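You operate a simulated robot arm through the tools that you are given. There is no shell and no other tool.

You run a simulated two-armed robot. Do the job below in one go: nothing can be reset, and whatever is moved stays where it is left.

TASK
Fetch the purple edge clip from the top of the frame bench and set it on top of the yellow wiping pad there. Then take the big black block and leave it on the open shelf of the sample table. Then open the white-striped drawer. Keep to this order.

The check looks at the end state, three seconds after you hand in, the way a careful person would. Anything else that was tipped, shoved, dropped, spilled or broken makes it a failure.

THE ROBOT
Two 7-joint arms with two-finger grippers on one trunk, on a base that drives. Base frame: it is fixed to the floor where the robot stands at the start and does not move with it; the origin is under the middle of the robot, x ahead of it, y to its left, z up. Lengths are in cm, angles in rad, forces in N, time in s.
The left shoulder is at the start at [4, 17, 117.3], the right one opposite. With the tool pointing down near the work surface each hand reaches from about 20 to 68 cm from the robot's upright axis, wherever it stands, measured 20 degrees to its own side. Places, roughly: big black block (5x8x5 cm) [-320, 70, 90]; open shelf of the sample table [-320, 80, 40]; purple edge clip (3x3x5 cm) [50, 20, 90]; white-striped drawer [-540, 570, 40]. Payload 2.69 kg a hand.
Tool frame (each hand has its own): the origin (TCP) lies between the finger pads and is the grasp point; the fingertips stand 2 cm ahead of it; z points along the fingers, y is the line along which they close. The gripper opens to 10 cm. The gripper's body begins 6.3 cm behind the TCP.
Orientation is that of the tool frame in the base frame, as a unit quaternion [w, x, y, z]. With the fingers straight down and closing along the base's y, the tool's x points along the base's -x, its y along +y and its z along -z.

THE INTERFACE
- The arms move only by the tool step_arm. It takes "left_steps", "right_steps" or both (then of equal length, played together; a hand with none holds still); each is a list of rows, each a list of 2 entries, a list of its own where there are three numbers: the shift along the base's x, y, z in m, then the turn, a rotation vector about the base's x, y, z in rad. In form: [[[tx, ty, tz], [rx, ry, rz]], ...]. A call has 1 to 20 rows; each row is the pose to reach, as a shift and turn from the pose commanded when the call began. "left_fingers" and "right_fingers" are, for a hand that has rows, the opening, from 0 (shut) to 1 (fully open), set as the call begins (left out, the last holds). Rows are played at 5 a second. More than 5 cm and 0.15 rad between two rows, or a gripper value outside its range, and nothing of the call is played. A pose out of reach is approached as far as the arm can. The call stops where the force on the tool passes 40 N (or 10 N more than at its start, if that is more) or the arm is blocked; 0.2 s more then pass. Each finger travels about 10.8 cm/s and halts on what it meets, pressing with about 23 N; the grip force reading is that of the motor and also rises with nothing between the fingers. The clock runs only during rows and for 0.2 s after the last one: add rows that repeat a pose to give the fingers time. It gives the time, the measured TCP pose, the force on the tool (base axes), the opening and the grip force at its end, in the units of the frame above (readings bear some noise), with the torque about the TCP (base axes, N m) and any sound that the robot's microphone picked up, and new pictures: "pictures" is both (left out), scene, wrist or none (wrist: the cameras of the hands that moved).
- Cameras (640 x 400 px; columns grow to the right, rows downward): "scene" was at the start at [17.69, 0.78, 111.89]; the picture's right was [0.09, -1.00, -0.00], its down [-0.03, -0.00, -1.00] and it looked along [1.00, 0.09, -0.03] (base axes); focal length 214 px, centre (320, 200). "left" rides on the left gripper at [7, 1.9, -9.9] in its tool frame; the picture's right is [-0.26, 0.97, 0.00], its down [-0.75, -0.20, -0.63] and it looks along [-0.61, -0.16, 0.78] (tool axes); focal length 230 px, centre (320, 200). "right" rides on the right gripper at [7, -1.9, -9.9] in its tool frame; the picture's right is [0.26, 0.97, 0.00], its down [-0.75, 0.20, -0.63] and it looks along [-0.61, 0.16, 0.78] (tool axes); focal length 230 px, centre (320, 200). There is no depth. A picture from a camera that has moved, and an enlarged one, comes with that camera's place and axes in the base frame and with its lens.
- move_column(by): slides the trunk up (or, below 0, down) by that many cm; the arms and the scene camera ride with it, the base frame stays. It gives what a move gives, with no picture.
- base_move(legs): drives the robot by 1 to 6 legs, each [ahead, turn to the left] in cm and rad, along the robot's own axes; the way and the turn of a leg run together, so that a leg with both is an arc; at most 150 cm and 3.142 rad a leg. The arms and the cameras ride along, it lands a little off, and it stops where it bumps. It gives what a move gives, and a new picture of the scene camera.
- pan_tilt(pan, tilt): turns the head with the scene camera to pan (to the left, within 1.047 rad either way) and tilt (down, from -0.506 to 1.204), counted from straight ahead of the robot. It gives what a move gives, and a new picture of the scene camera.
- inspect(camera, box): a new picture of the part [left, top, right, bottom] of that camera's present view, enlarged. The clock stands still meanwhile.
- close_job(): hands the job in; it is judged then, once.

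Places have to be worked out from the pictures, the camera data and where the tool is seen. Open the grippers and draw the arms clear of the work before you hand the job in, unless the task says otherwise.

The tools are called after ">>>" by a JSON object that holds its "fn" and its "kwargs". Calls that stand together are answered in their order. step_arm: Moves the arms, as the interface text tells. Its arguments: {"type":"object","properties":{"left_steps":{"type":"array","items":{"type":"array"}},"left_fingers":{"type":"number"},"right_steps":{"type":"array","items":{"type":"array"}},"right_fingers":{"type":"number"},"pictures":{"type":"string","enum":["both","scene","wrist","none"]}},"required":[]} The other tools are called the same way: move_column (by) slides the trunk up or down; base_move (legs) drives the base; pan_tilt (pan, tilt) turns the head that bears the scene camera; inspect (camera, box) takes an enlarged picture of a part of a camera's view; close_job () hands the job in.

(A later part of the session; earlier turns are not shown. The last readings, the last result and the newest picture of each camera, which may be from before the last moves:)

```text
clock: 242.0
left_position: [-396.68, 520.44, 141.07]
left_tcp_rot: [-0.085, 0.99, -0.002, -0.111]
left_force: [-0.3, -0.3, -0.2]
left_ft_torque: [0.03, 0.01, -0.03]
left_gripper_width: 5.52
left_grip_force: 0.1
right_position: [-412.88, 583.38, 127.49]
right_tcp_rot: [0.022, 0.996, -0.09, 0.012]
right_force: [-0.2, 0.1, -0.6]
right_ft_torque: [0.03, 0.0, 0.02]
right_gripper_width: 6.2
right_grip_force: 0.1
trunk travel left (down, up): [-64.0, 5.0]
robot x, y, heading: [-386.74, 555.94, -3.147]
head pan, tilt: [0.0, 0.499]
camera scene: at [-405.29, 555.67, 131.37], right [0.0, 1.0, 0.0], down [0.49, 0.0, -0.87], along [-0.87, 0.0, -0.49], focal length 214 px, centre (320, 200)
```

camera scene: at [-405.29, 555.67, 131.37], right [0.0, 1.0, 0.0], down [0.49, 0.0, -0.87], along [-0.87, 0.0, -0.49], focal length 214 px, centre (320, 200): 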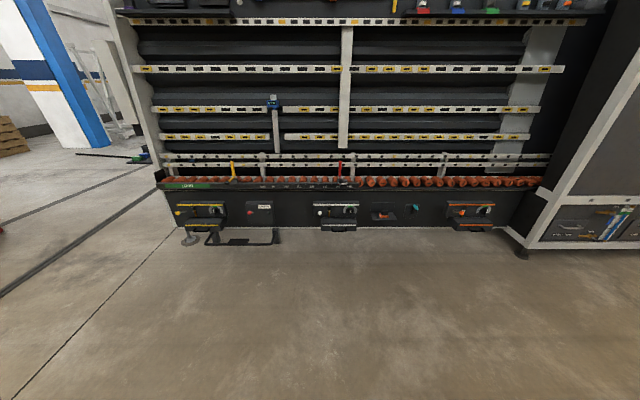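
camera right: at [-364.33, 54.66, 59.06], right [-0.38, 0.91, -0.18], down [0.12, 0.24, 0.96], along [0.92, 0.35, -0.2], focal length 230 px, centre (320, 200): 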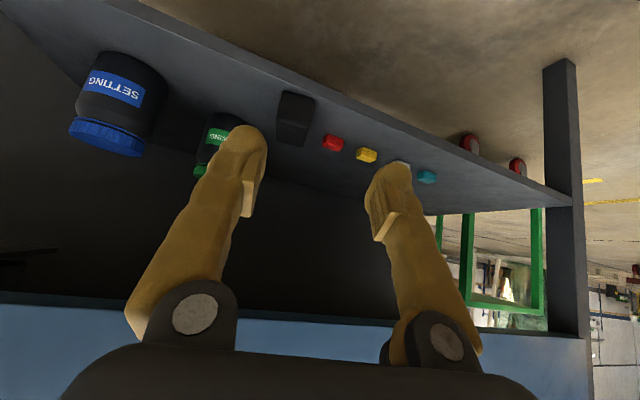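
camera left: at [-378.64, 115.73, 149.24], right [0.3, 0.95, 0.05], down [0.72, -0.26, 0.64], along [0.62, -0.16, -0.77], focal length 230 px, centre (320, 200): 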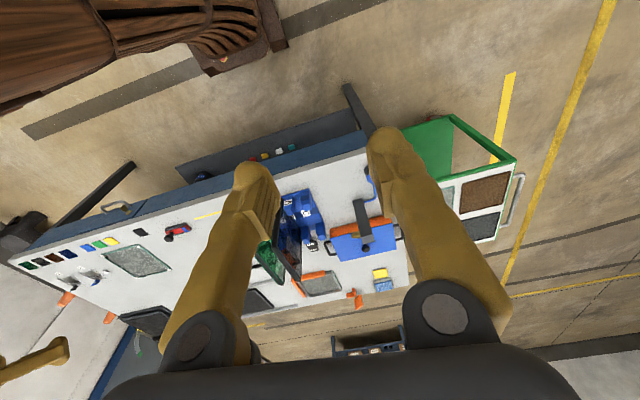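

I now face the rack. I enlarge the middle panel with white stripes.

>>> {"fn": "inspect", "kwargs": {"camera": "scene", "box": [280, 180, 400, 250]}}

>>> {"fn": "inspect", "kwargs": {"camera": "scene", "box": [160, 170, 520, 260]}}

```text
5.33 times, centred on (340, 215) of scene
camera zoom: at [-405.29, 555.67, 131.37], right [0.0, 1.0, 0.0], down [0.49, 0.0, -0.87], along [-0.87, 0.0, -0.49], focal length 1144 px, centre (213, 120)
```

zoom: 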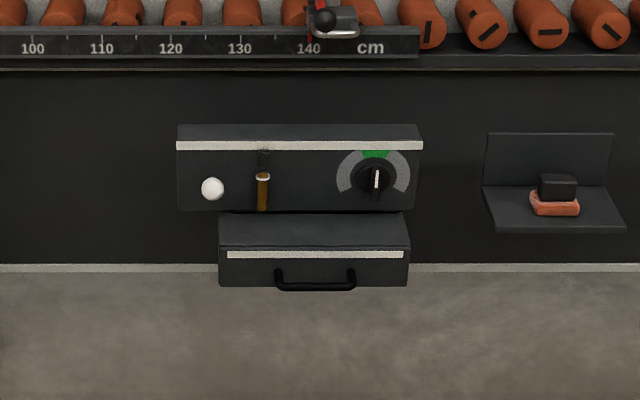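

```text
1.78 times, centred on (340, 215) of scene
camera zoom: at [-405.29, 555.67, 131.37], right [0.0, 1.0, 0.0], down [0.49, 0.0, -0.87], along [-0.87, 0.0, -0.49], focal length 381 px, centre (284, 173)
```

zoom: 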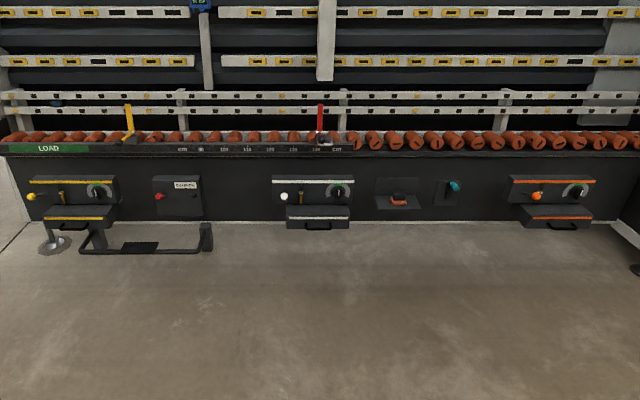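

The drawer with the white stripe has a black bar handle, triangulated at about [-531, 570, 34.6]; it's just below a panel with a knob. I drive 80 cm closer.

>>> {"fn": "base_move", "kwargs": {"legs": [[80, 0]]}}

>>> {"fn": "pan_tilt", "kwargs": {"pan": -0.2, "tilt": 0.9}}

```text
clock: 246.3
left_position: [-475.49, 519.76, 141.09]
left_tcp_rot: [-0.084, 0.99, 0.005, -0.111]
left_force: [-0.3, -0.4, 0.9]
left_ft_torque: [-0.03, -0.02, -0.02]
left_gripper_width: 5.49
left_grip_force: 0.0
right_position: [-492.58, 582.66, 127.43]
right_tcp_rot: [0.023, 0.996, -0.083, 0.011]
right_force: [-0.1, 0.8, 0.3]
right_ft_torque: [-0.02, -0.01, 0.0]
right_gripper_width: 6.19
right_grip_force: 0.1
trunk travel left (down, up): [-64.0, 5.0]
robot x, y, heading: [-466.01, 555.22, -3.128]
head pan, tilt: [0.0, 0.499]
camera scene: at [-484.58, 555.06, 131.35], right [-0.01, 1.0, 0.0], down [0.49, 0.01, -0.87], along [-0.87, -0.01, -0.49], focal length 214 px, centre (320, 200)
```

scene: 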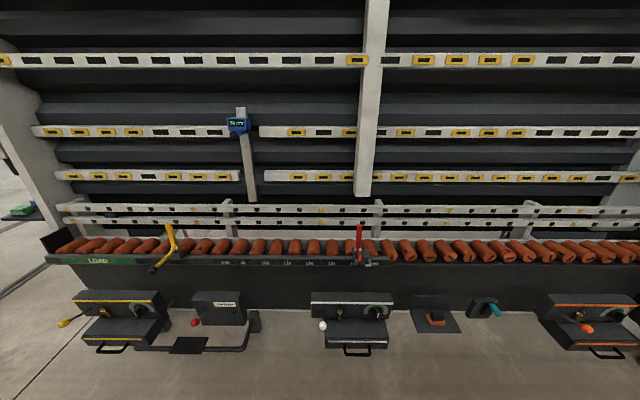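

```text
clock: 247.1
left_position: [-473.72, 520.45, 141.16]
left_tcp_rot: [-0.096, 0.987, 0.003, -0.131]
left_force: [-10.4, -2.6, 5.0]
left_ft_torque: [0.24, 0.02, 0.36]
left_gripper_width: 5.44
left_grip_force: 0.1
right_position: [-491.77, 582.99, 126.73]
right_tcp_rot: [0.026, 0.993, -0.112, 0.034]
right_force: [0.2, 0.0, 0.3]
right_ft_torque: [0.01, 0.02, -0.03]
right_gripper_width: 6.2
right_grip_force: 0.1
trunk travel left (down, up): [-64.0, 5.0]
robot x, y, heading: [-466.22, 555.22, -3.132]
head pan, tilt: [-0.201, 0.901]
camera scene: at [-482.73, 556.57, 128.02], right [0.19, 0.98, 0.0], down [0.78, -0.15, -0.61], along [-0.6, 0.12, -0.79], focal length 214 px, centre (320, 200)
```

scene: 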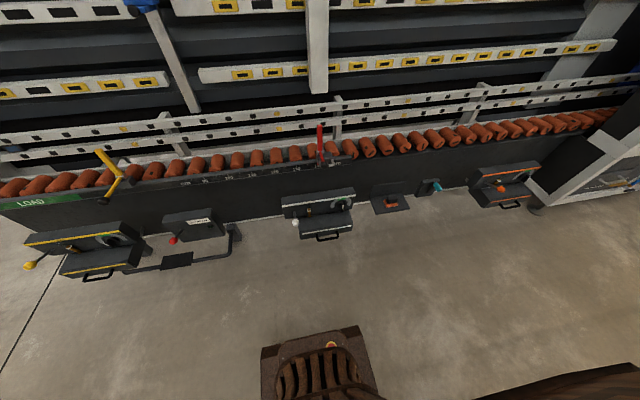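

The left hand has sagged against the robot's own body (10 N). I move it forward and upright, and then look closely at the drawer panel.

>>> {"fn": "step_arm", "kwargs": {"left_steps": [[[-0.025, 0.003, -0.003], [-0.021, -0.029, -0.001]], [[-0.05, 0.006, -0.007], [-0.043, -0.058, -0.001]], [[-0.075, 0.009, -0.01], [-0.064, -0.088, -0.002]], [[-0.1, 0.012, -0.013], [-0.086, -0.117, -0.003]], [[-0.125, 0.014, -0.017], [-0.107, -0.146, -0.003]], [[-0.15, 0.017, -0.02], [-0.129, -0.175, -0.004]], [[-0.175, 0.02, -0.023], [-0.15, -0.205, -0.005]], [[-0.2, 0.023, -0.027], [-0.172, -0.234, -0.005]], [[-0.225, 0.026, -0.03], [-0.193, -0.263, -0.006]], [[-0.225, 0.026, -0.03], [-0.193, -0.263, -0.006]]], "pictures": "none"}}

>>> {"fn": "inspect", "kwargs": {"camera": "scene", "box": [260, 170, 400, 260]}}

```text
clock: 249.3
left_position: [-495.81, 522.59, 137.93]
left_tcp_rot: [0.014, 1.0, 0.001, 0.012]
left_force: [0.0, -0.9, 0.3]
left_ft_torque: [0.01, -0.01, 0.02]
left_gripper_width: 5.5
left_grip_force: 0.0
left hand out of reach, approached as far as the arm can: row 1, 2
right_position: [-491.78, 583.02, 126.73]
right_tcp_rot: [0.026, 0.993, -0.112, 0.033]
right_force: [0.5, 0.6, 0.1]
right_ft_torque: [0.02, 0.04, 0.0]
right_gripper_width: 6.22
right_grip_force: 0.1
trunk travel left (down, up): [-64.0, 5.0]
robot x, y, heading: [-465.99, 555.47, -3.126]
head pan, tilt: [-0.201, 0.901]
```

```text
4.44 times, centred on (330, 215) of scene
camera zoom: at [-482.75, 556.54, 128.01], right [0.19, 0.98, 0.0], down [0.78, -0.15, -0.61], along [-0.6, 0.12, -0.79], focal length 953 px, centre (276, 133)
```

zoom: 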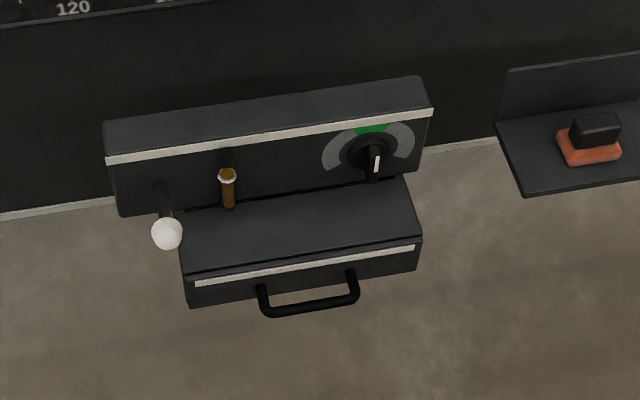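

The station has a lever with a white ball, a brass pin and a rotary knob with a green zone above the drawer. I enlarge this and the two sister stations to understand the mechanism.

>>> {"fn": "inspect", "kwargs": {"camera": "scene", "box": [275, 180, 365, 245]}}

>>> {"fn": "inspect", "kwargs": {"camera": "scene", "box": [20, 210, 160, 290]}}

>>> {"fn": "inspect", "kwargs": {"camera": "scene", "box": [455, 150, 555, 220]}}

>>> {"fn": "inspect", "kwargs": {"camera": "right", "box": [0, 0, 640, 400]}}

```text
6.15 times, centred on (320, 212) of scene
camera zoom: at [-482.75, 556.54, 128.01], right [0.19, 0.98, 0.0], down [0.78, -0.15, -0.61], along [-0.6, 0.12, -0.79], focal length 1320 px, centre (320, 123)
```

zoom: 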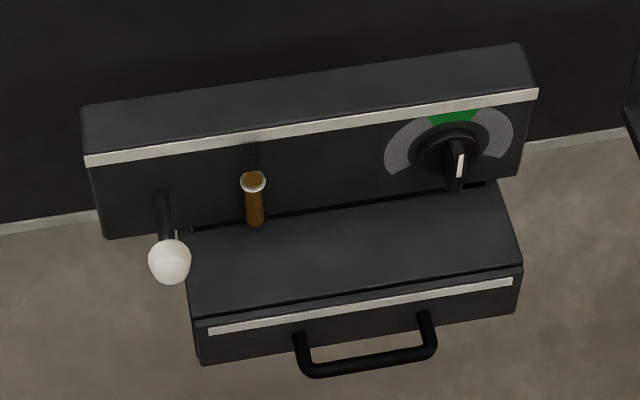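

```text
4.57 times, centred on (90, 250) of scene
camera zoom: at [-482.75, 556.54, 128.01], right [0.19, 0.98, 0.0], down [0.78, -0.15, -0.61], along [-0.6, 0.12, -0.79], focal length 980 px, centre (1371, -29)
```

zoom: 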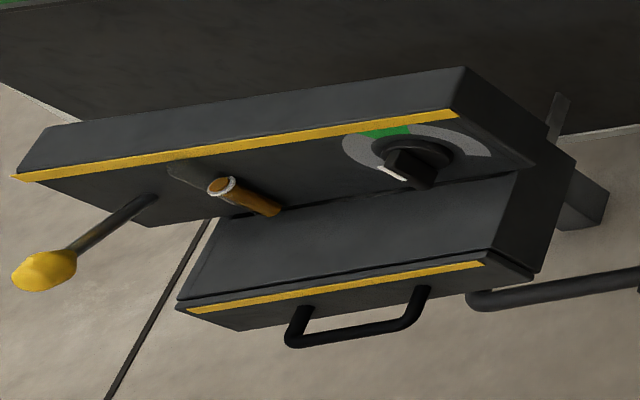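

```text
5.71 times, centred on (505, 185) of scene
camera zoom: at [-482.75, 556.54, 128.01], right [0.19, 0.98, 0.0], down [0.78, -0.15, -0.61], along [-0.6, 0.12, -0.79], focal length 1226 px, centre (-737, 286)
```

zoom: 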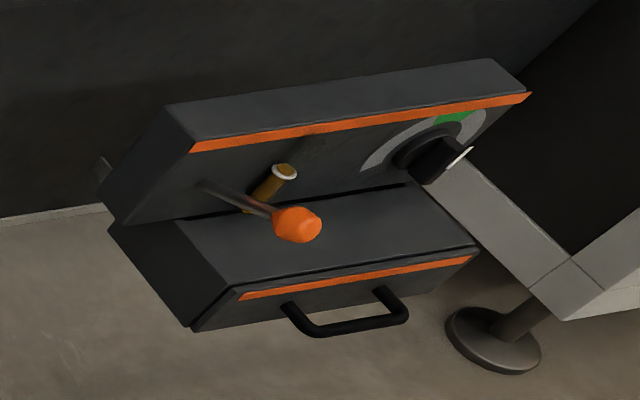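

```text
1.00 times, centred on (320, 200) of right (not enlarged: the box is as wide or as high as the picture)
camera zoom: at [-485.18, 584.0, 136.95], right [0.03, -1.0, 0.06], down [-0.81, 0.01, 0.58], along [-0.58, -0.07, -0.81], focal length 230 px, centre (320, 200)
```

zoom: 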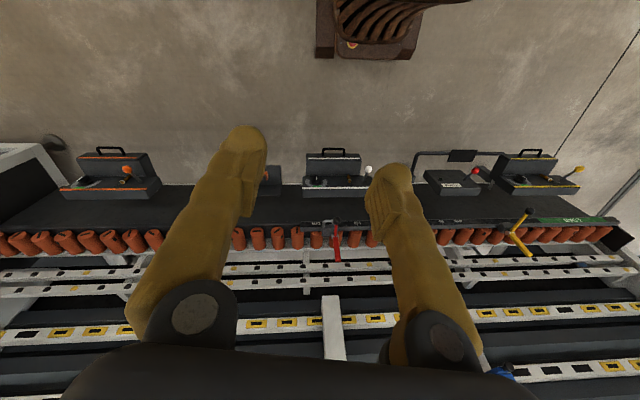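

Each station has a vertical brass bolt in a slot that reaches down to the drawer, next to a ball lever and a knob, so the drawer may be bolted. I lower the trunk to see it frontally.

>>> {"fn": "move_column", "kwargs": {"by": -40}}

>>> {"fn": "pan_tilt", "kwargs": {"pan": -0.25, "tilt": 0.75}}

>>> {"fn": "inspect", "kwargs": {"camera": "scene", "box": [250, 130, 410, 260]}}

```text
clock: 253.2
left_position: [-495.79, 522.65, 98.03]
left_tcp_rot: [0.013, 1.0, 0.0, 0.012]
left_force: [0.4, -0.7, -0.3]
left_ft_torque: [0.0, 0.01, -0.02]
left_gripper_width: 5.5
left_grip_force: 0.1
right_position: [-491.28, 582.94, 86.91]
right_tcp_rot: [0.025, 0.994, -0.104, 0.027]
right_force: [-0.2, -0.3, 0.3]
right_ft_torque: [-0.05, -0.03, -0.02]
right_gripper_width: 6.18
right_grip_force: 0.0
trunk travel left (down, up): [-24.0, 45.0]
robot x, y, heading: [-466.04, 555.06, -3.128]
head pan, tilt: [-0.201, 0.901]
```

```text
clock: 253.9
left_position: [-495.71, 522.6, 98.01]
left_tcp_rot: [0.014, 1.0, 0.0, 0.012]
left_force: [0.6, -0.5, 0.0]
left_ft_torque: [0.02, -0.02, 0.02]
left_gripper_width: 5.49
left_grip_force: 0.1
right_position: [-491.33, 583.06, 86.92]
right_tcp_rot: [0.025, 0.994, -0.104, 0.026]
right_force: [-0.8, 0.0, 0.8]
right_ft_torque: [0.0, 0.01, 0.03]
right_gripper_width: 6.18
right_grip_force: 0.0
trunk travel left (down, up): [-24.0, 45.0]
robot x, y, heading: [-466.1, 555.05, -3.13]
head pan, tilt: [-0.25, 0.75]
camera scene: at [-482.79, 557.13, 89.18], right [0.24, 0.97, 0.0], down [0.68, -0.16, -0.72], along [-0.7, 0.17, -0.69], focal length 214 px, centre (320, 200)
```

scene: 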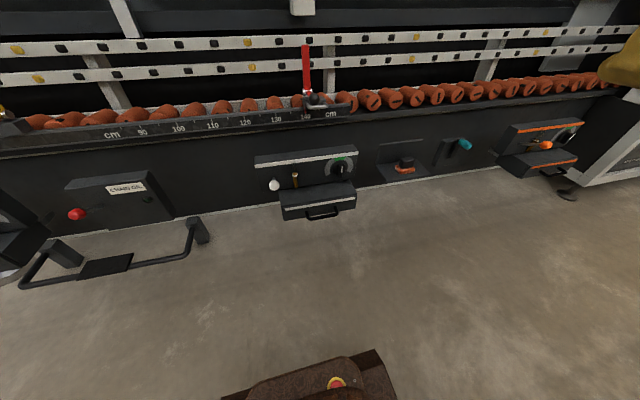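

```text
3.08 times, centred on (330, 195) of scene
camera zoom: at [-482.79, 557.13, 89.18], right [0.24, 0.97, 0.0], down [0.68, -0.16, -0.72], along [-0.7, 0.17, -0.69], focal length 660 px, centre (289, 215)
```

zoom: 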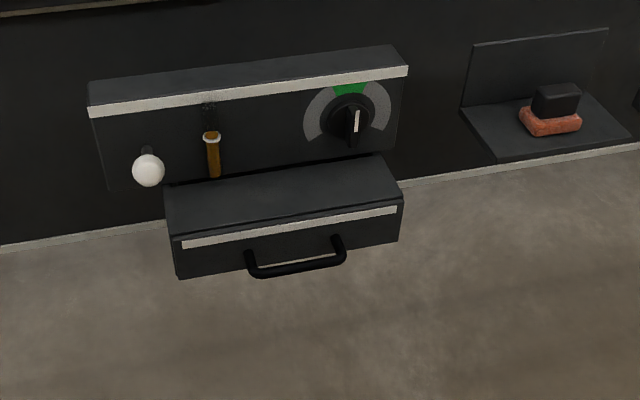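

I enlarge the panel further to read knob and bolt.

>>> {"fn": "inspect", "kwargs": {"camera": "scene", "box": [250, 140, 365, 225]}}

>>> {"fn": "inspect", "kwargs": {"camera": "scene", "box": [315, 145, 365, 185]}}

>>> {"fn": "inspect", "kwargs": {"camera": "scene", "box": [490, 110, 600, 190]}}

```text
4.71 times, centred on (308, 182) of scene
camera zoom: at [-482.79, 557.13, 89.18], right [0.24, 0.97, 0.0], down [0.68, -0.16, -0.72], along [-0.7, 0.17, -0.69], focal length 1009 px, centre (379, 282)
```

zoom: 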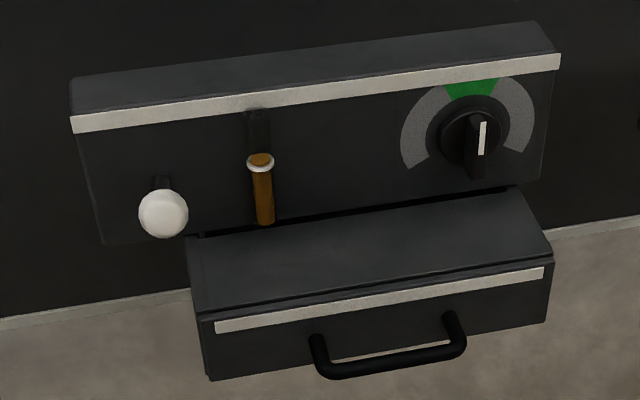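

```text
10.00 times, centred on (340, 165) of scene
camera zoom: at [-482.79, 557.13, 89.18], right [0.24, 0.97, 0.0], down [0.68, -0.16, -0.72], along [-0.7, 0.17, -0.69], focal length 2145 px, centre (120, 550)
```

zoom: 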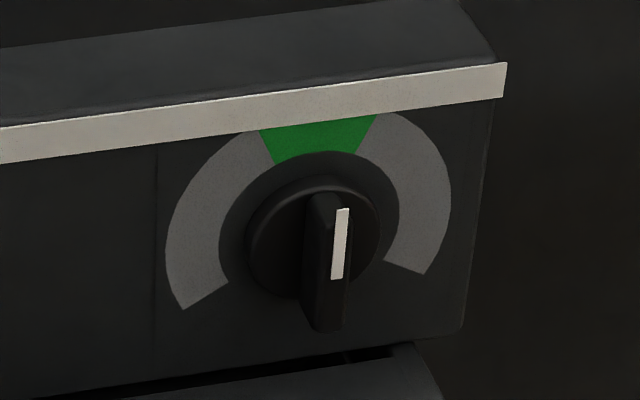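

```text
5.00 times, centred on (545, 150) of scene
camera zoom: at [-482.79, 557.13, 89.18], right [0.24, 0.97, 0.0], down [0.68, -0.16, -0.72], along [-0.7, 0.17, -0.69], focal length 1072 px, centre (-805, 450)
```

zoom: 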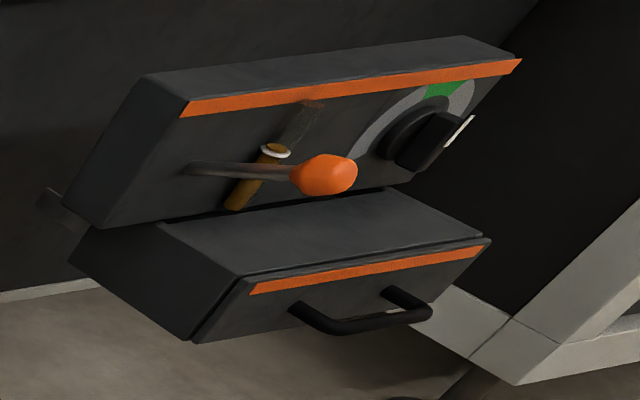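

The knob points into the green zone, and the handle bar runs along y from 564 to 574 at about x −528.5, z 36–37, standing 3 cm off the drawer face. I'll try the handle with the right hand, fingers nearly level and closing vertically. First the trunk goes down 22 cm.

>>> {"fn": "move_column", "kwargs": {"by": -22}}

>>> {"fn": "pan_tilt", "kwargs": {"pan": -0.2, "tilt": 0.55}}

>>> {"fn": "inspect", "kwargs": {"camera": "scene", "box": [240, 120, 400, 240]}}

```text
clock: 256.2
left_position: [-495.8, 522.49, 76.09]
left_tcp_rot: [0.012, 1.0, 0.002, 0.011]
left_force: [0.1, 1.2, -0.1]
left_ft_torque: [-0.03, 0.01, -0.02]
left_gripper_width: 5.51
left_grip_force: 0.0
right_position: [-491.04, 582.86, 65.04]
right_tcp_rot: [0.024, 0.995, -0.099, 0.023]
right_force: [-0.2, -0.1, 0.5]
right_ft_torque: [0.04, 0.03, 0.01]
right_gripper_width: 6.18
right_grip_force: 0.1
trunk travel left (down, up): [-2.0, 67.0]
robot x, y, heading: [-466.05, 555.25, -3.13]
head pan, tilt: [-0.25, 0.75]
```

```text
clock: 256.9
left_position: [-495.74, 522.64, 76.05]
left_tcp_rot: [0.013, 1.0, 0.0, 0.011]
left_force: [-0.4, -0.7, 0.3]
left_ft_torque: [-0.02, -0.01, -0.02]
left_gripper_width: 5.5
left_grip_force: 0.0
right_position: [-491.14, 582.95, 65.02]
right_tcp_rot: [0.024, 0.994, -0.099, 0.023]
right_force: [0.6, -0.2, 0.2]
right_ft_torque: [-0.01, 0.0, -0.02]
right_gripper_width: 6.25
right_grip_force: 0.0
trunk travel left (down, up): [-2.0, 67.0]
robot x, y, heading: [-465.98, 555.57, -3.131]
head pan, tilt: [-0.201, 0.55]
camera scene: at [-483.21, 556.87, 68.91], right [0.19, 0.98, 0.0], down [0.53, -0.1, -0.84], along [-0.83, 0.16, -0.54], focal length 214 px, centre (320, 200)
```

scene: 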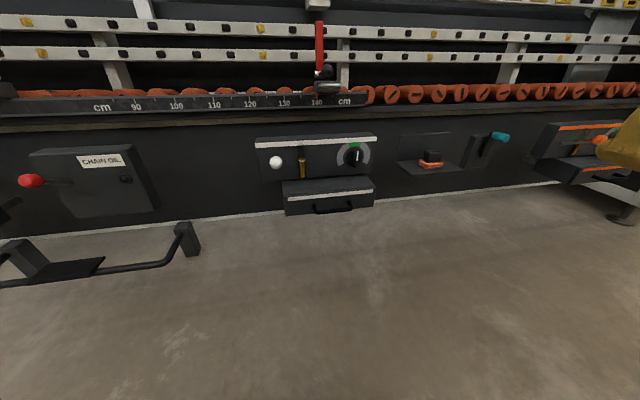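

```text
3.33 times, centred on (320, 180) of scene
camera zoom: at [-483.21, 556.87, 68.91], right [0.19, 0.98, 0.0], down [0.53, -0.1, -0.84], along [-0.83, 0.16, -0.54], focal length 715 px, centre (320, 267)
```

zoom: 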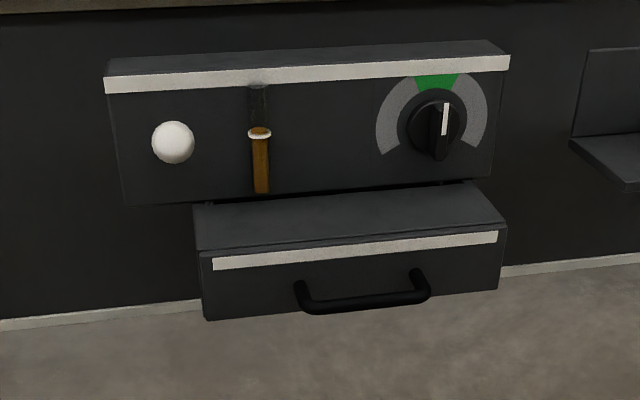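

The handle bar is now fixed at about [-529.3, 569.5, 35.0] (drawer face at x≈−532). I turn the right hand so its fingers point at the rack almost level with the jaws closing vertically, at a safe distance.

>>> {"fn": "step_arm", "kwargs": {"right_steps": [[[-0.006, -0.005, -0.009], [0.075, 0.065, 0.092]], [[-0.011, -0.01, -0.019], [0.15, 0.131, 0.183]], [[-0.017, -0.015, -0.028], [0.225, 0.196, 0.275]], [[-0.022, -0.02, -0.038], [0.3, 0.261, 0.366]], [[-0.028, -0.025, -0.047], [0.375, 0.327, 0.458]], [[-0.034, -0.03, -0.056], [0.45, 0.392, 0.55]], [[-0.039, -0.035, -0.066], [0.525, 0.457, 0.641]], [[-0.045, -0.04, -0.075], [0.6, 0.522, 0.733]], [[-0.051, -0.045, -0.084], [0.675, 0.588, 0.824]], [[-0.056, -0.05, -0.094], [0.75, 0.653, 0.916]], [[-0.062, -0.055, -0.103], [0.825, 0.718, 1.008]], [[-0.067, -0.06, -0.113], [0.9, 0.784, 1.099]], [[-0.073, -0.065, -0.122], [0.975, 0.849, 1.191]], [[-0.079, -0.07, -0.131], [1.05, 0.914, 1.282]], [[-0.084, -0.075, -0.141], [1.126, 0.98, 1.374]], [[-0.09, -0.08, -0.15], [1.2, 1.045, 1.466]], [[-0.09, -0.08, -0.15], [1.2, 1.045, 1.466]], [[-0.09, -0.08, -0.15], [1.2, 1.045, 1.466]]], "right_fingers": 0.45}}

```text
clock: 260.7
left_position: [-495.74, 522.61, 76.0]
left_tcp_rot: [0.013, 1.0, 0.0, 0.012]
left_force: [0.1, 0.0, -0.3]
left_ft_torque: [-0.03, 0.0, -0.03]
left_gripper_width: 5.52
left_grip_force: 0.1
right_position: [-502.05, 577.04, 51.47]
right_tcp_rot: [-0.434, 0.562, 0.552, -0.437]
right_force: [-1.0, -0.6, 0.5]
right_ft_torque: [0.03, 0.01, 0.03]
right_gripper_width: 4.51
right_grip_force: 0.1
right hand out of reach, approached as far as the arm can: row 1, 2, 3, 4, 5, 6, 7, 8, 9, 10, 11, 12, 13, 14, 15, 16, 17, 18
trunk travel left (down, up): [-2.0, 67.0]
robot x, y, heading: [-466.0, 555.75, -3.13]
head pan, tilt: [-0.201, 0.55]
camera scene: at [-483.21, 556.86, 68.91], right [0.19, 0.98, 0.0], down [0.53, -0.1, -0.84], along [-0.83, 0.16, -0.54], focal length 214 px, centre (320, 200)
camera right: at [-492.8, 584.16, 55.64], right [0.24, 0.25, -0.94], down [0.65, -0.76, -0.03], along [-0.72, -0.61, -0.34], focal length 230 px, centre (320, 200)
```

scene: 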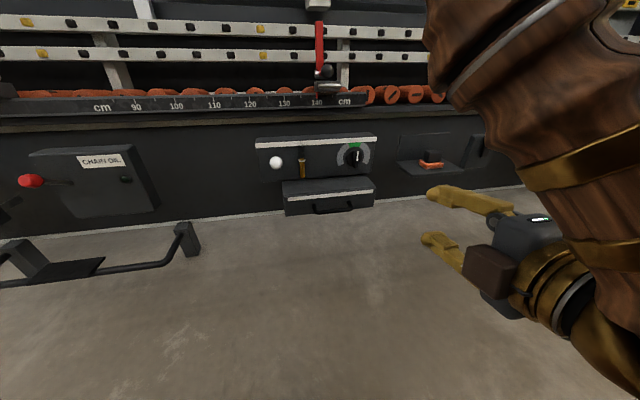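
right: 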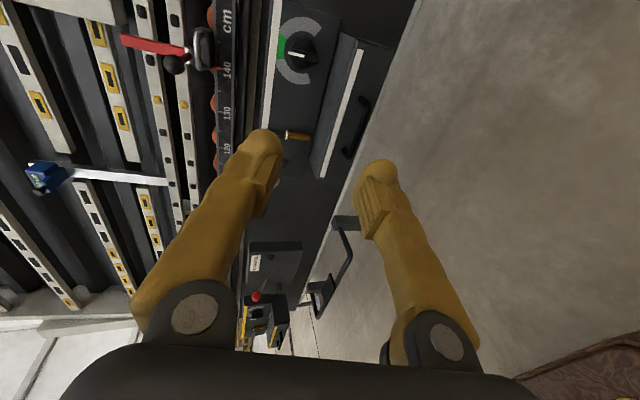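

The hand points at the rack as intended. I move it to 8 cm in front of the handle bar.

>>> {"fn": "step_arm", "kwargs": {"right_steps": [[[-0.026, -0.011, -0.021], [0.002, 0.006, 0.001]], [[-0.053, -0.021, -0.042], [0.003, 0.013, 0.002]], [[-0.079, -0.032, -0.063], [0.005, 0.019, 0.003]], [[-0.106, -0.043, -0.084], [0.007, 0.025, 0.005]], [[-0.132, -0.054, -0.105], [0.009, 0.031, 0.006]], [[-0.159, -0.064, -0.126], [0.01, 0.038, 0.007]], [[-0.185, -0.075, -0.147], [0.012, 0.044, 0.008]], [[-0.185, -0.075, -0.147], [0.012, 0.044, 0.008]], [[-0.185, -0.075, -0.147], [0.012, 0.044, 0.008]]]}}

>>> {"fn": "inspect", "kwargs": {"camera": "scene", "box": [240, 120, 440, 260]}}

>>> {"fn": "inspect", "kwargs": {"camera": "right", "box": [220, 40, 440, 240]}}

```text
clock: 262.7
left_position: [-495.78, 522.54, 76.08]
left_tcp_rot: [0.012, 1.0, 0.0, 0.012]
left_force: [0.0, 0.4, 0.6]
left_ft_torque: [0.0, -0.03, -0.01]
left_gripper_width: 5.48
left_grip_force: 0.1
right_position: [-520.59, 570.19, 37.07]
right_tcp_rot: [-0.452, 0.548, 0.545, -0.447]
right_force: [-0.5, -0.4, -0.6]
right_ft_torque: [0.06, -0.02, -0.01]
right_gripper_width: 4.48
right_grip_force: 0.0
trunk travel left (down, up): [-2.0, 67.0]
robot x, y, heading: [-465.54, 555.23, -3.134]
head pan, tilt: [-0.201, 0.55]
camera scene: at [-483.22, 556.86, 68.91], right [0.19, 0.98, 0.0], down [0.53, -0.1, -0.84], along [-0.83, 0.16, -0.54], focal length 214 px, centre (320, 200)
camera right: at [-511.3, 577.18, 40.8], right [0.19, 0.26, -0.95], down [0.65, -0.75, -0.08], along [-0.74, -0.6, -0.31], focal length 230 px, centre (320, 200)
```

scene: 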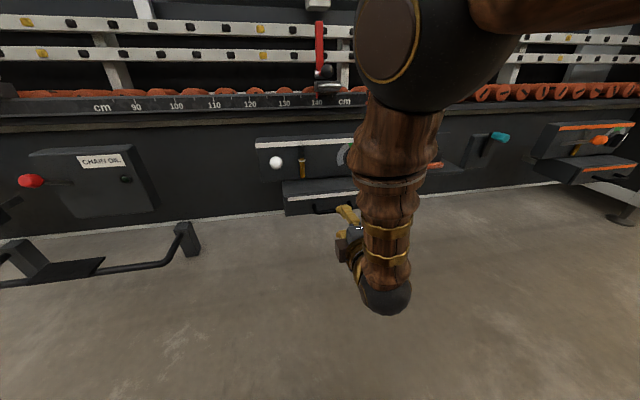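
right: 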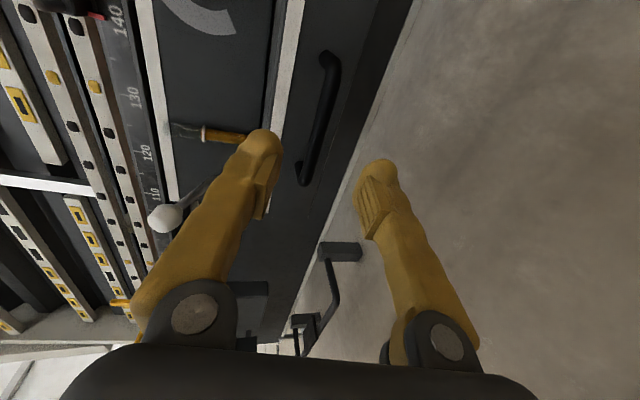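

```text
2.86 times, centred on (340, 190) of scene
camera zoom: at [-483.22, 556.86, 68.91], right [0.19, 0.98, 0.0], down [0.53, -0.1, -0.84], along [-0.83, 0.16, -0.54], focal length 613 px, centre (263, 229)
```

zoom: 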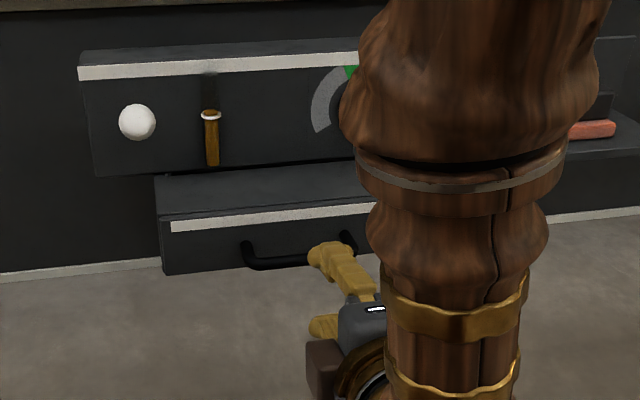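

```text
2.00 times, centred on (330, 140) of right
camera zoom: at [-511.3, 577.18, 40.8], right [0.19, 0.26, -0.95], down [0.65, -0.75, -0.08], along [-0.74, -0.6, -0.31], focal length 460 px, centre (300, 320)
```

zoom: 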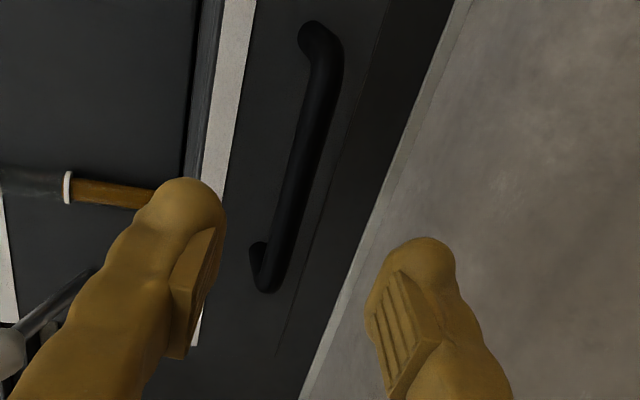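

The bar lies on the gripper's axis about 8 cm ahead. I advance so that the fingers straddle it.

>>> {"fn": "step_arm", "kwargs": {"right_steps": [[[-0.025, -0.002, -0.005], [0, 0, 0]], [[-0.05, -0.004, -0.009], [0, 0, 0]], [[-0.07, -0.005, -0.012], [0, 0, 0]], [[-0.081, -0.006, -0.0145], [0, 0, 0]], [[-0.081, -0.006, -0.0145], [0, 0, 0]], [[-0.081, -0.006, -0.0145], [0, 0, 0]]]}}

>>> {"fn": "inspect", "kwargs": {"camera": "right", "box": [220, 40, 440, 240]}}

>>> {"fn": "inspect", "kwargs": {"camera": "scene", "box": [260, 150, 420, 260]}}

```text
clock: 264.1
left_position: [-495.8, 522.53, 76.06]
left_tcp_rot: [0.012, 1.0, 0.0, 0.012]
left_force: [0.4, 0.5, -0.3]
left_ft_torque: [0.02, 0.01, 0.04]
left_gripper_width: 5.52
left_grip_force: 0.0
right_position: [-528.7, 568.91, 35.36]
right_tcp_rot: [-0.448, 0.544, 0.548, -0.45]
right_force: [1.2, -0.6, 0.6]
right_ft_torque: [0.01, -0.01, 0.02]
right_gripper_width: 4.52
right_grip_force: 0.1
trunk travel left (down, up): [-2.0, 67.0]
robot x, y, heading: [-466.39, 555.1, -3.131]
head pan, tilt: [-0.201, 0.55]
camera scene: at [-483.22, 556.86, 68.91], right [0.19, 0.98, 0.0], down [0.53, -0.1, -0.84], along [-0.83, 0.16, -0.54], focal length 214 px, centre (320, 200)
camera right: at [-519.47, 575.94, 39.05], right [0.19, 0.26, -0.95], down [0.66, -0.75, -0.07], along [-0.73, -0.61, -0.31], focal length 230 px, centre (320, 200)
```

scene: 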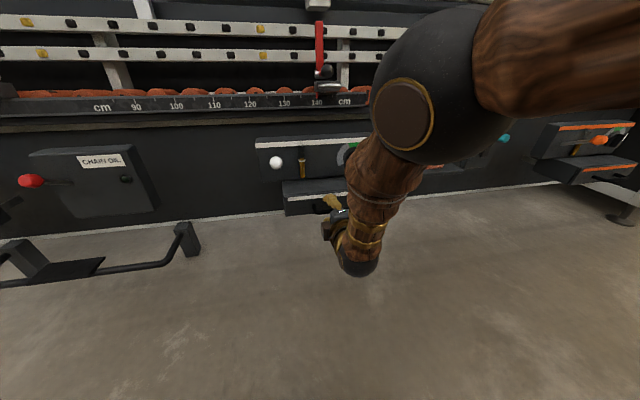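
right: 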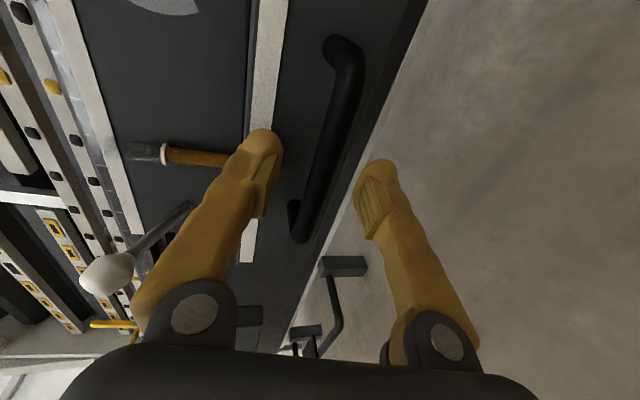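

```text
2.00 times, centred on (330, 140) of right
camera zoom: at [-519.47, 575.94, 39.05], right [0.19, 0.26, -0.95], down [0.66, -0.75, -0.07], along [-0.73, -0.61, -0.31], focal length 460 px, centre (300, 320)
```

zoom: 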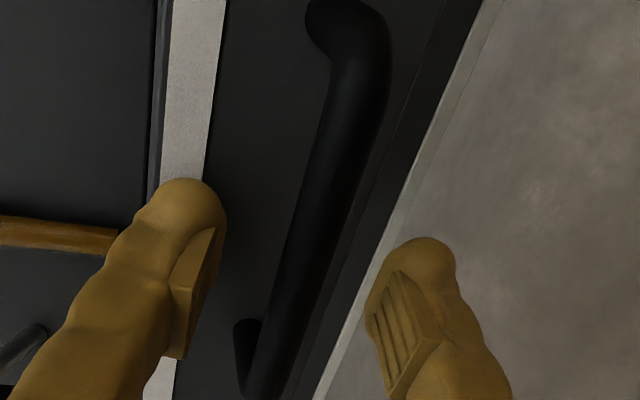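

```text
3.64 times, centred on (340, 205) of scene
camera zoom: at [-483.22, 556.86, 68.91], right [0.19, 0.98, 0.0], down [0.53, -0.1, -0.84], along [-0.83, 0.16, -0.54], focal length 780 px, centre (247, 182)
```

zoom: 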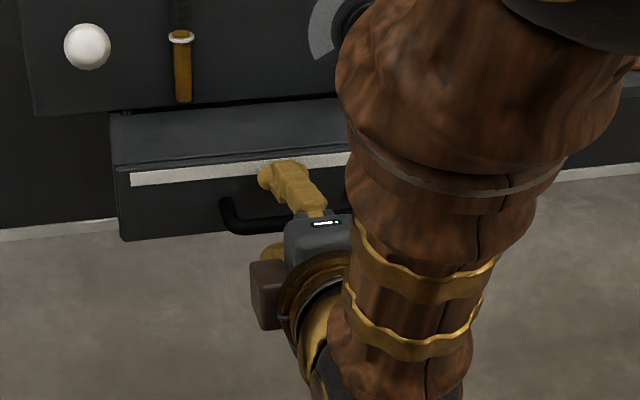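

The bar is centred between the jaws. I close the right gripper on it.

>>> {"fn": "step_arm", "kwargs": {"right_steps": [[[0, 0, 0], [0, 0, 0]], [[0, 0, 0], [0, 0, 0]], [[0, 0, 0], [0, 0, 0]], [[0, 0, 0], [0, 0, 0]]], "right_fingers": 0.0, "pictures": "wrist"}}

```text
clock: 265.1
left_position: [-495.61, 522.53, 75.98]
left_tcp_rot: [0.012, 1.0, 0.0, 0.011]
left_force: [-1.3, -0.1, 0.4]
left_ft_torque: [0.03, 0.01, -0.03]
left_gripper_width: 5.48
left_grip_force: 0.1
right_position: [-528.72, 568.86, 35.42]
right_tcp_rot: [-0.448, 0.544, 0.548, -0.452]
right_force: [-2.7, -0.9, 10.3]
right_ft_torque: [0.02, -0.03, 0.11]
right_gripper_width: 0.61
right_grip_force: 30.9
trunk travel left (down, up): [-2.0, 67.0]
robot x, y, heading: [-465.67, 554.8, -3.128]
head pan, tilt: [-0.201, 0.55]
camera right: at [-519.53, 575.94, 39.2], right [0.18, 0.26, -0.95], down [0.66, -0.75, -0.08], along [-0.73, -0.61, -0.31], focal length 230 px, centre (320, 200)
```

right: 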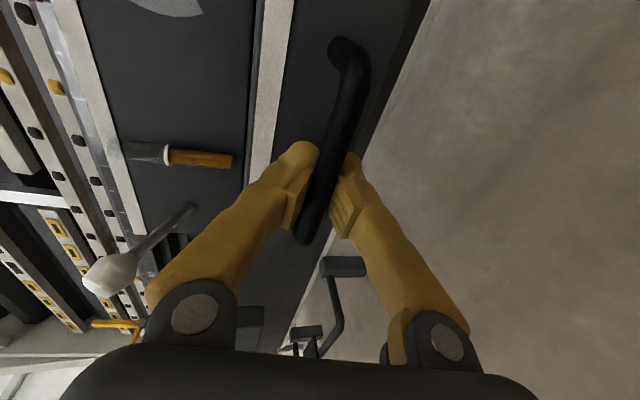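

The bar is gripped. I pull gently 2 cm toward the robot (+x) and watch the force.

>>> {"fn": "step_arm", "kwargs": {"right_steps": [[[0.005, 0, 0.002], [0, 0, 0]], [[0.01, 0, 0.003], [0, 0, 0]], [[0.015, 0, 0.003], [0, 0, 0]], [[0.02, 0, 0.003], [0, 0, 0]], [[0.02, 0, 0.003], [0, 0, 0]]]}}

```text
clock: 266.3
left_position: [-495.78, 522.62, 76.01]
left_tcp_rot: [0.013, 1.0, 0.001, 0.012]
left_force: [-0.3, 0.5, 0.0]
left_ft_torque: [0.01, 0.0, 0.0]
left_gripper_width: 5.49
left_grip_force: 0.1
right_position: [-526.75, 570.35, 35.4]
right_tcp_rot: [-0.453, 0.551, 0.544, -0.442]
right_force: [1.2, 3.2, -6.4]
right_ft_torque: [-0.08, 0.06, 0.0]
right_gripper_width: 0.0
right_grip_force: 29.1
trunk travel left (down, up): [-2.0, 67.0]
robot x, y, heading: [-465.95, 555.4, -3.128]
head pan, tilt: [-0.201, 0.55]
camera scene: at [-483.25, 556.88, 68.89], right [0.19, 0.98, 0.0], down [0.53, -0.1, -0.84], along [-0.83, 0.16, -0.54], focal length 214 px, centre (320, 200)
camera right: at [-517.31, 577.22, 39.25], right [0.2, 0.26, -0.95], down [0.64, -0.76, -0.08], along [-0.74, -0.59, -0.32], focal length 230 px, centre (320, 200)
```

scene: 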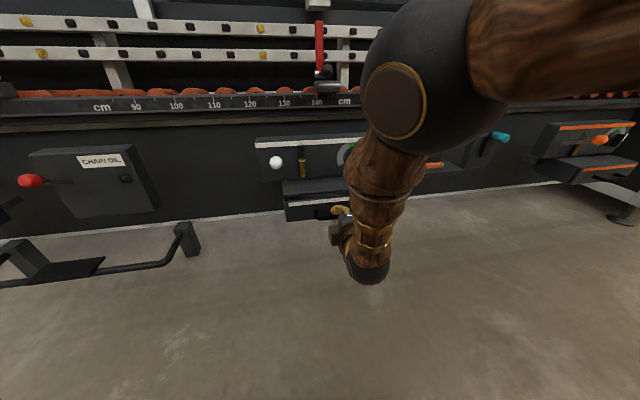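
right: 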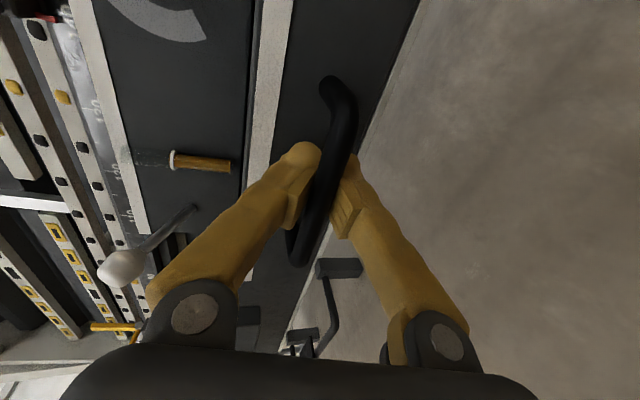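

The fingers slipped off the bar (opening 0) and the drawer did not move, so it is latched by the bolt. I inspect the lever and the bolt more closely.

>>> {"fn": "inspect", "kwargs": {"camera": "scene", "box": [250, 130, 330, 190]}}

>>> {"fn": "inspect", "kwargs": {"camera": "right", "box": [80, 100, 280, 300]}}

>>> {"fn": "inspect", "kwargs": {"camera": "right", "box": [60, 0, 300, 190]}}

```text
6.67 times, centred on (290, 160) of scene
camera zoom: at [-483.25, 556.88, 68.89], right [0.19, 0.98, 0.0], down [0.53, -0.1, -0.84], along [-0.83, 0.16, -0.54], focal length 1430 px, centre (520, 467)
```

zoom: 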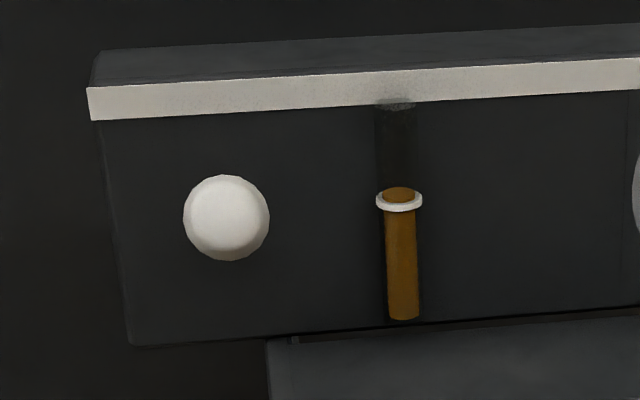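

```text
2.00 times, centred on (180, 200) of right
camera zoom: at [-517.31, 577.22, 39.25], right [0.2, 0.26, -0.95], down [0.64, -0.76, -0.08], along [-0.74, -0.59, -0.32], focal length 460 px, centre (600, 200)
```

zoom: 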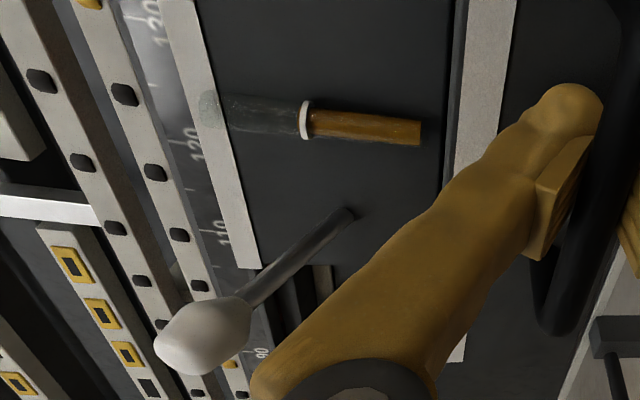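

```text
2.11 times, centred on (180, 95) of right
camera zoom: at [-517.31, 577.22, 39.25], right [0.2, 0.26, -0.95], down [0.64, -0.76, -0.08], along [-0.74, -0.59, -0.32], focal length 484 px, centre (615, 421)
```

zoom: 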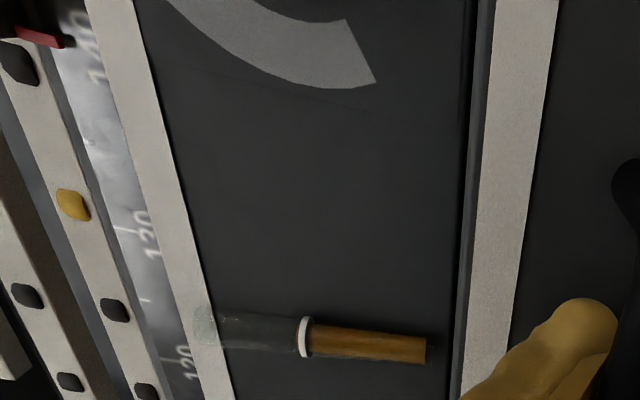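

The "bolt" turns out to be an amber level gauge, so the drawer may just be stiff: my level grip slid along the pull direction. A steep grip with one finger behind the bar will hold better, so I back off and pitch the hand down by 1.1 rad.

>>> {"fn": "step_arm", "kwargs": {"right_steps": [[[0.03, 0, 0.005], [0, 0, 0]], [[0.07, 0, 0.015], [0, 0, 0]], [[0.1, -0.003, 0.04], [0, -0.11, 0]], [[0.11, -0.006, 0.06], [0, -0.22, 0]], [[0.11, -0.008, 0.08], [0, -0.33, 0]], [[0.11, -0.01, 0.1], [0, -0.44, 0]], [[0.11, -0.01, 0.12], [0, -0.55, 0]], [[0.1, -0.01, 0.13], [0, -0.66, 0]], [[0.09, -0.01, 0.14], [0, -0.77, 0]], [[0.08, -0.01, 0.14], [0, -0.88, 0]], [[0.07, -0.01, 0.14], [0, -0.99, 0]], [[0.06, -0.01, 0.14], [0, -1.1, 0]], [[0.06, -0.01, 0.14], [0, -1.1, 0]], [[0.06, -0.01, 0.14], [0, -1.1, 0]]], "right_fingers": 0.3}}

```text
clock: 269.3
left_position: [-495.81, 522.59, 75.92]
left_tcp_rot: [0.013, 1.0, -0.001, 0.012]
left_force: [0.4, 0.2, -0.7]
left_ft_torque: [0.0, 0.0, 0.0]
left_gripper_width: 5.51
left_grip_force: 0.0
right_position: [-521.03, 568.99, 49.93]
right_tcp_rot: [-0.087, 0.714, 0.687, -0.106]
right_force: [-0.4, 1.2, -0.6]
right_ft_torque: [-0.01, 0.01, -0.02]
right_gripper_width: 3.03
right_grip_force: 0.0
trunk travel left (down, up): [-2.0, 67.0]
robot x, y, heading: [-466.21, 555.6, -3.13]
head pan, tilt: [-0.201, 0.55]
camera scene: at [-483.22, 556.87, 68.91], right [0.19, 0.98, 0.0], down [0.53, -0.1, -0.84], along [-0.83, 0.16, -0.54], focal length 214 px, centre (320, 200)
camera right: at [-519.96, 576.37, 59.72], right [0.94, 0.22, -0.27], down [0.34, -0.75, 0.57], along [-0.08, -0.63, -0.77], focal length 230 px, centre (320, 200)
```

scene: 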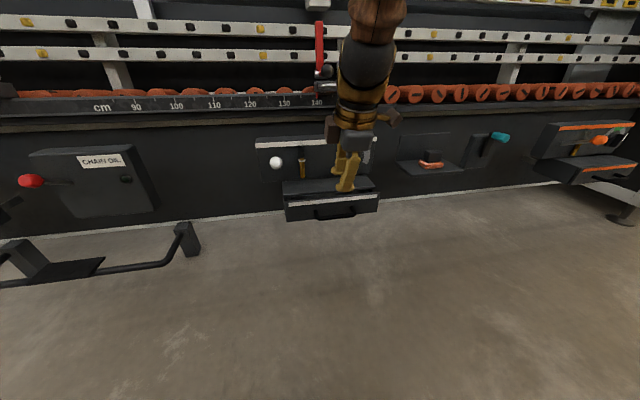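
right: 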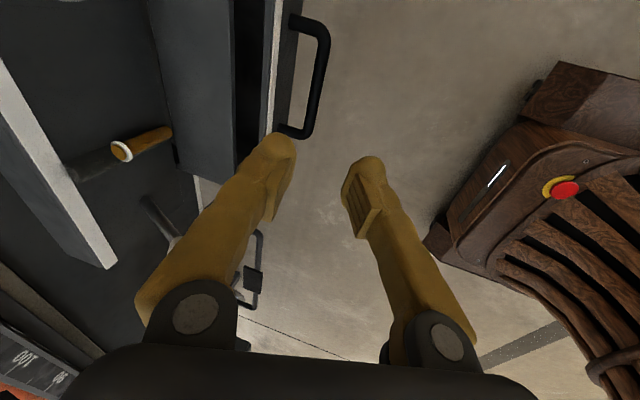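

The picture shows the drawer has come out by about 2 cm (a gap behind its front is visible), so it isn't locked. I enlarge to find the handle's new place.

>>> {"fn": "inspect", "kwargs": {"camera": "scene", "box": [250, 130, 410, 240]}}

>>> {"fn": "inspect", "kwargs": {"camera": "right", "box": [180, 0, 380, 200]}}

```text
3.64 times, centred on (330, 185) of scene
camera zoom: at [-483.22, 556.87, 68.91], right [0.19, 0.98, 0.0], down [0.53, -0.1, -0.84], along [-0.83, 0.16, -0.54], focal length 780 px, centre (284, 254)
```

zoom: 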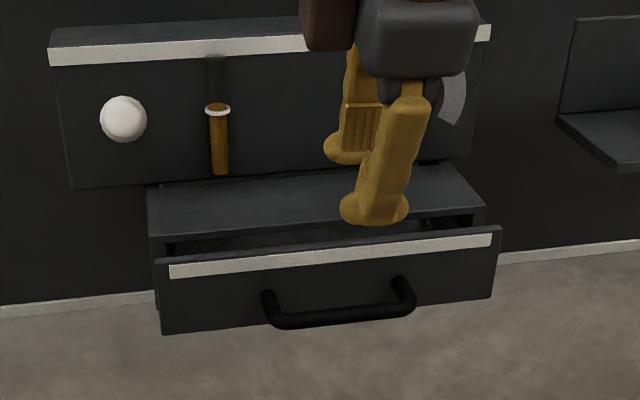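

```text
2.00 times, centred on (280, 100) of right
camera zoom: at [-519.96, 576.37, 59.72], right [0.94, 0.22, -0.27], down [0.34, -0.75, 0.57], along [-0.08, -0.63, -0.77], focal length 460 px, centre (400, 400)
```

zoom: 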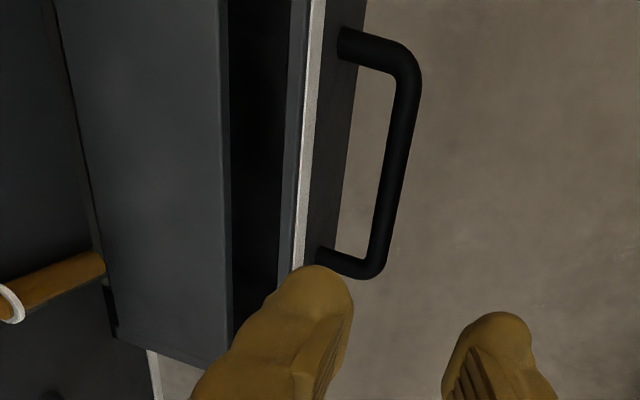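

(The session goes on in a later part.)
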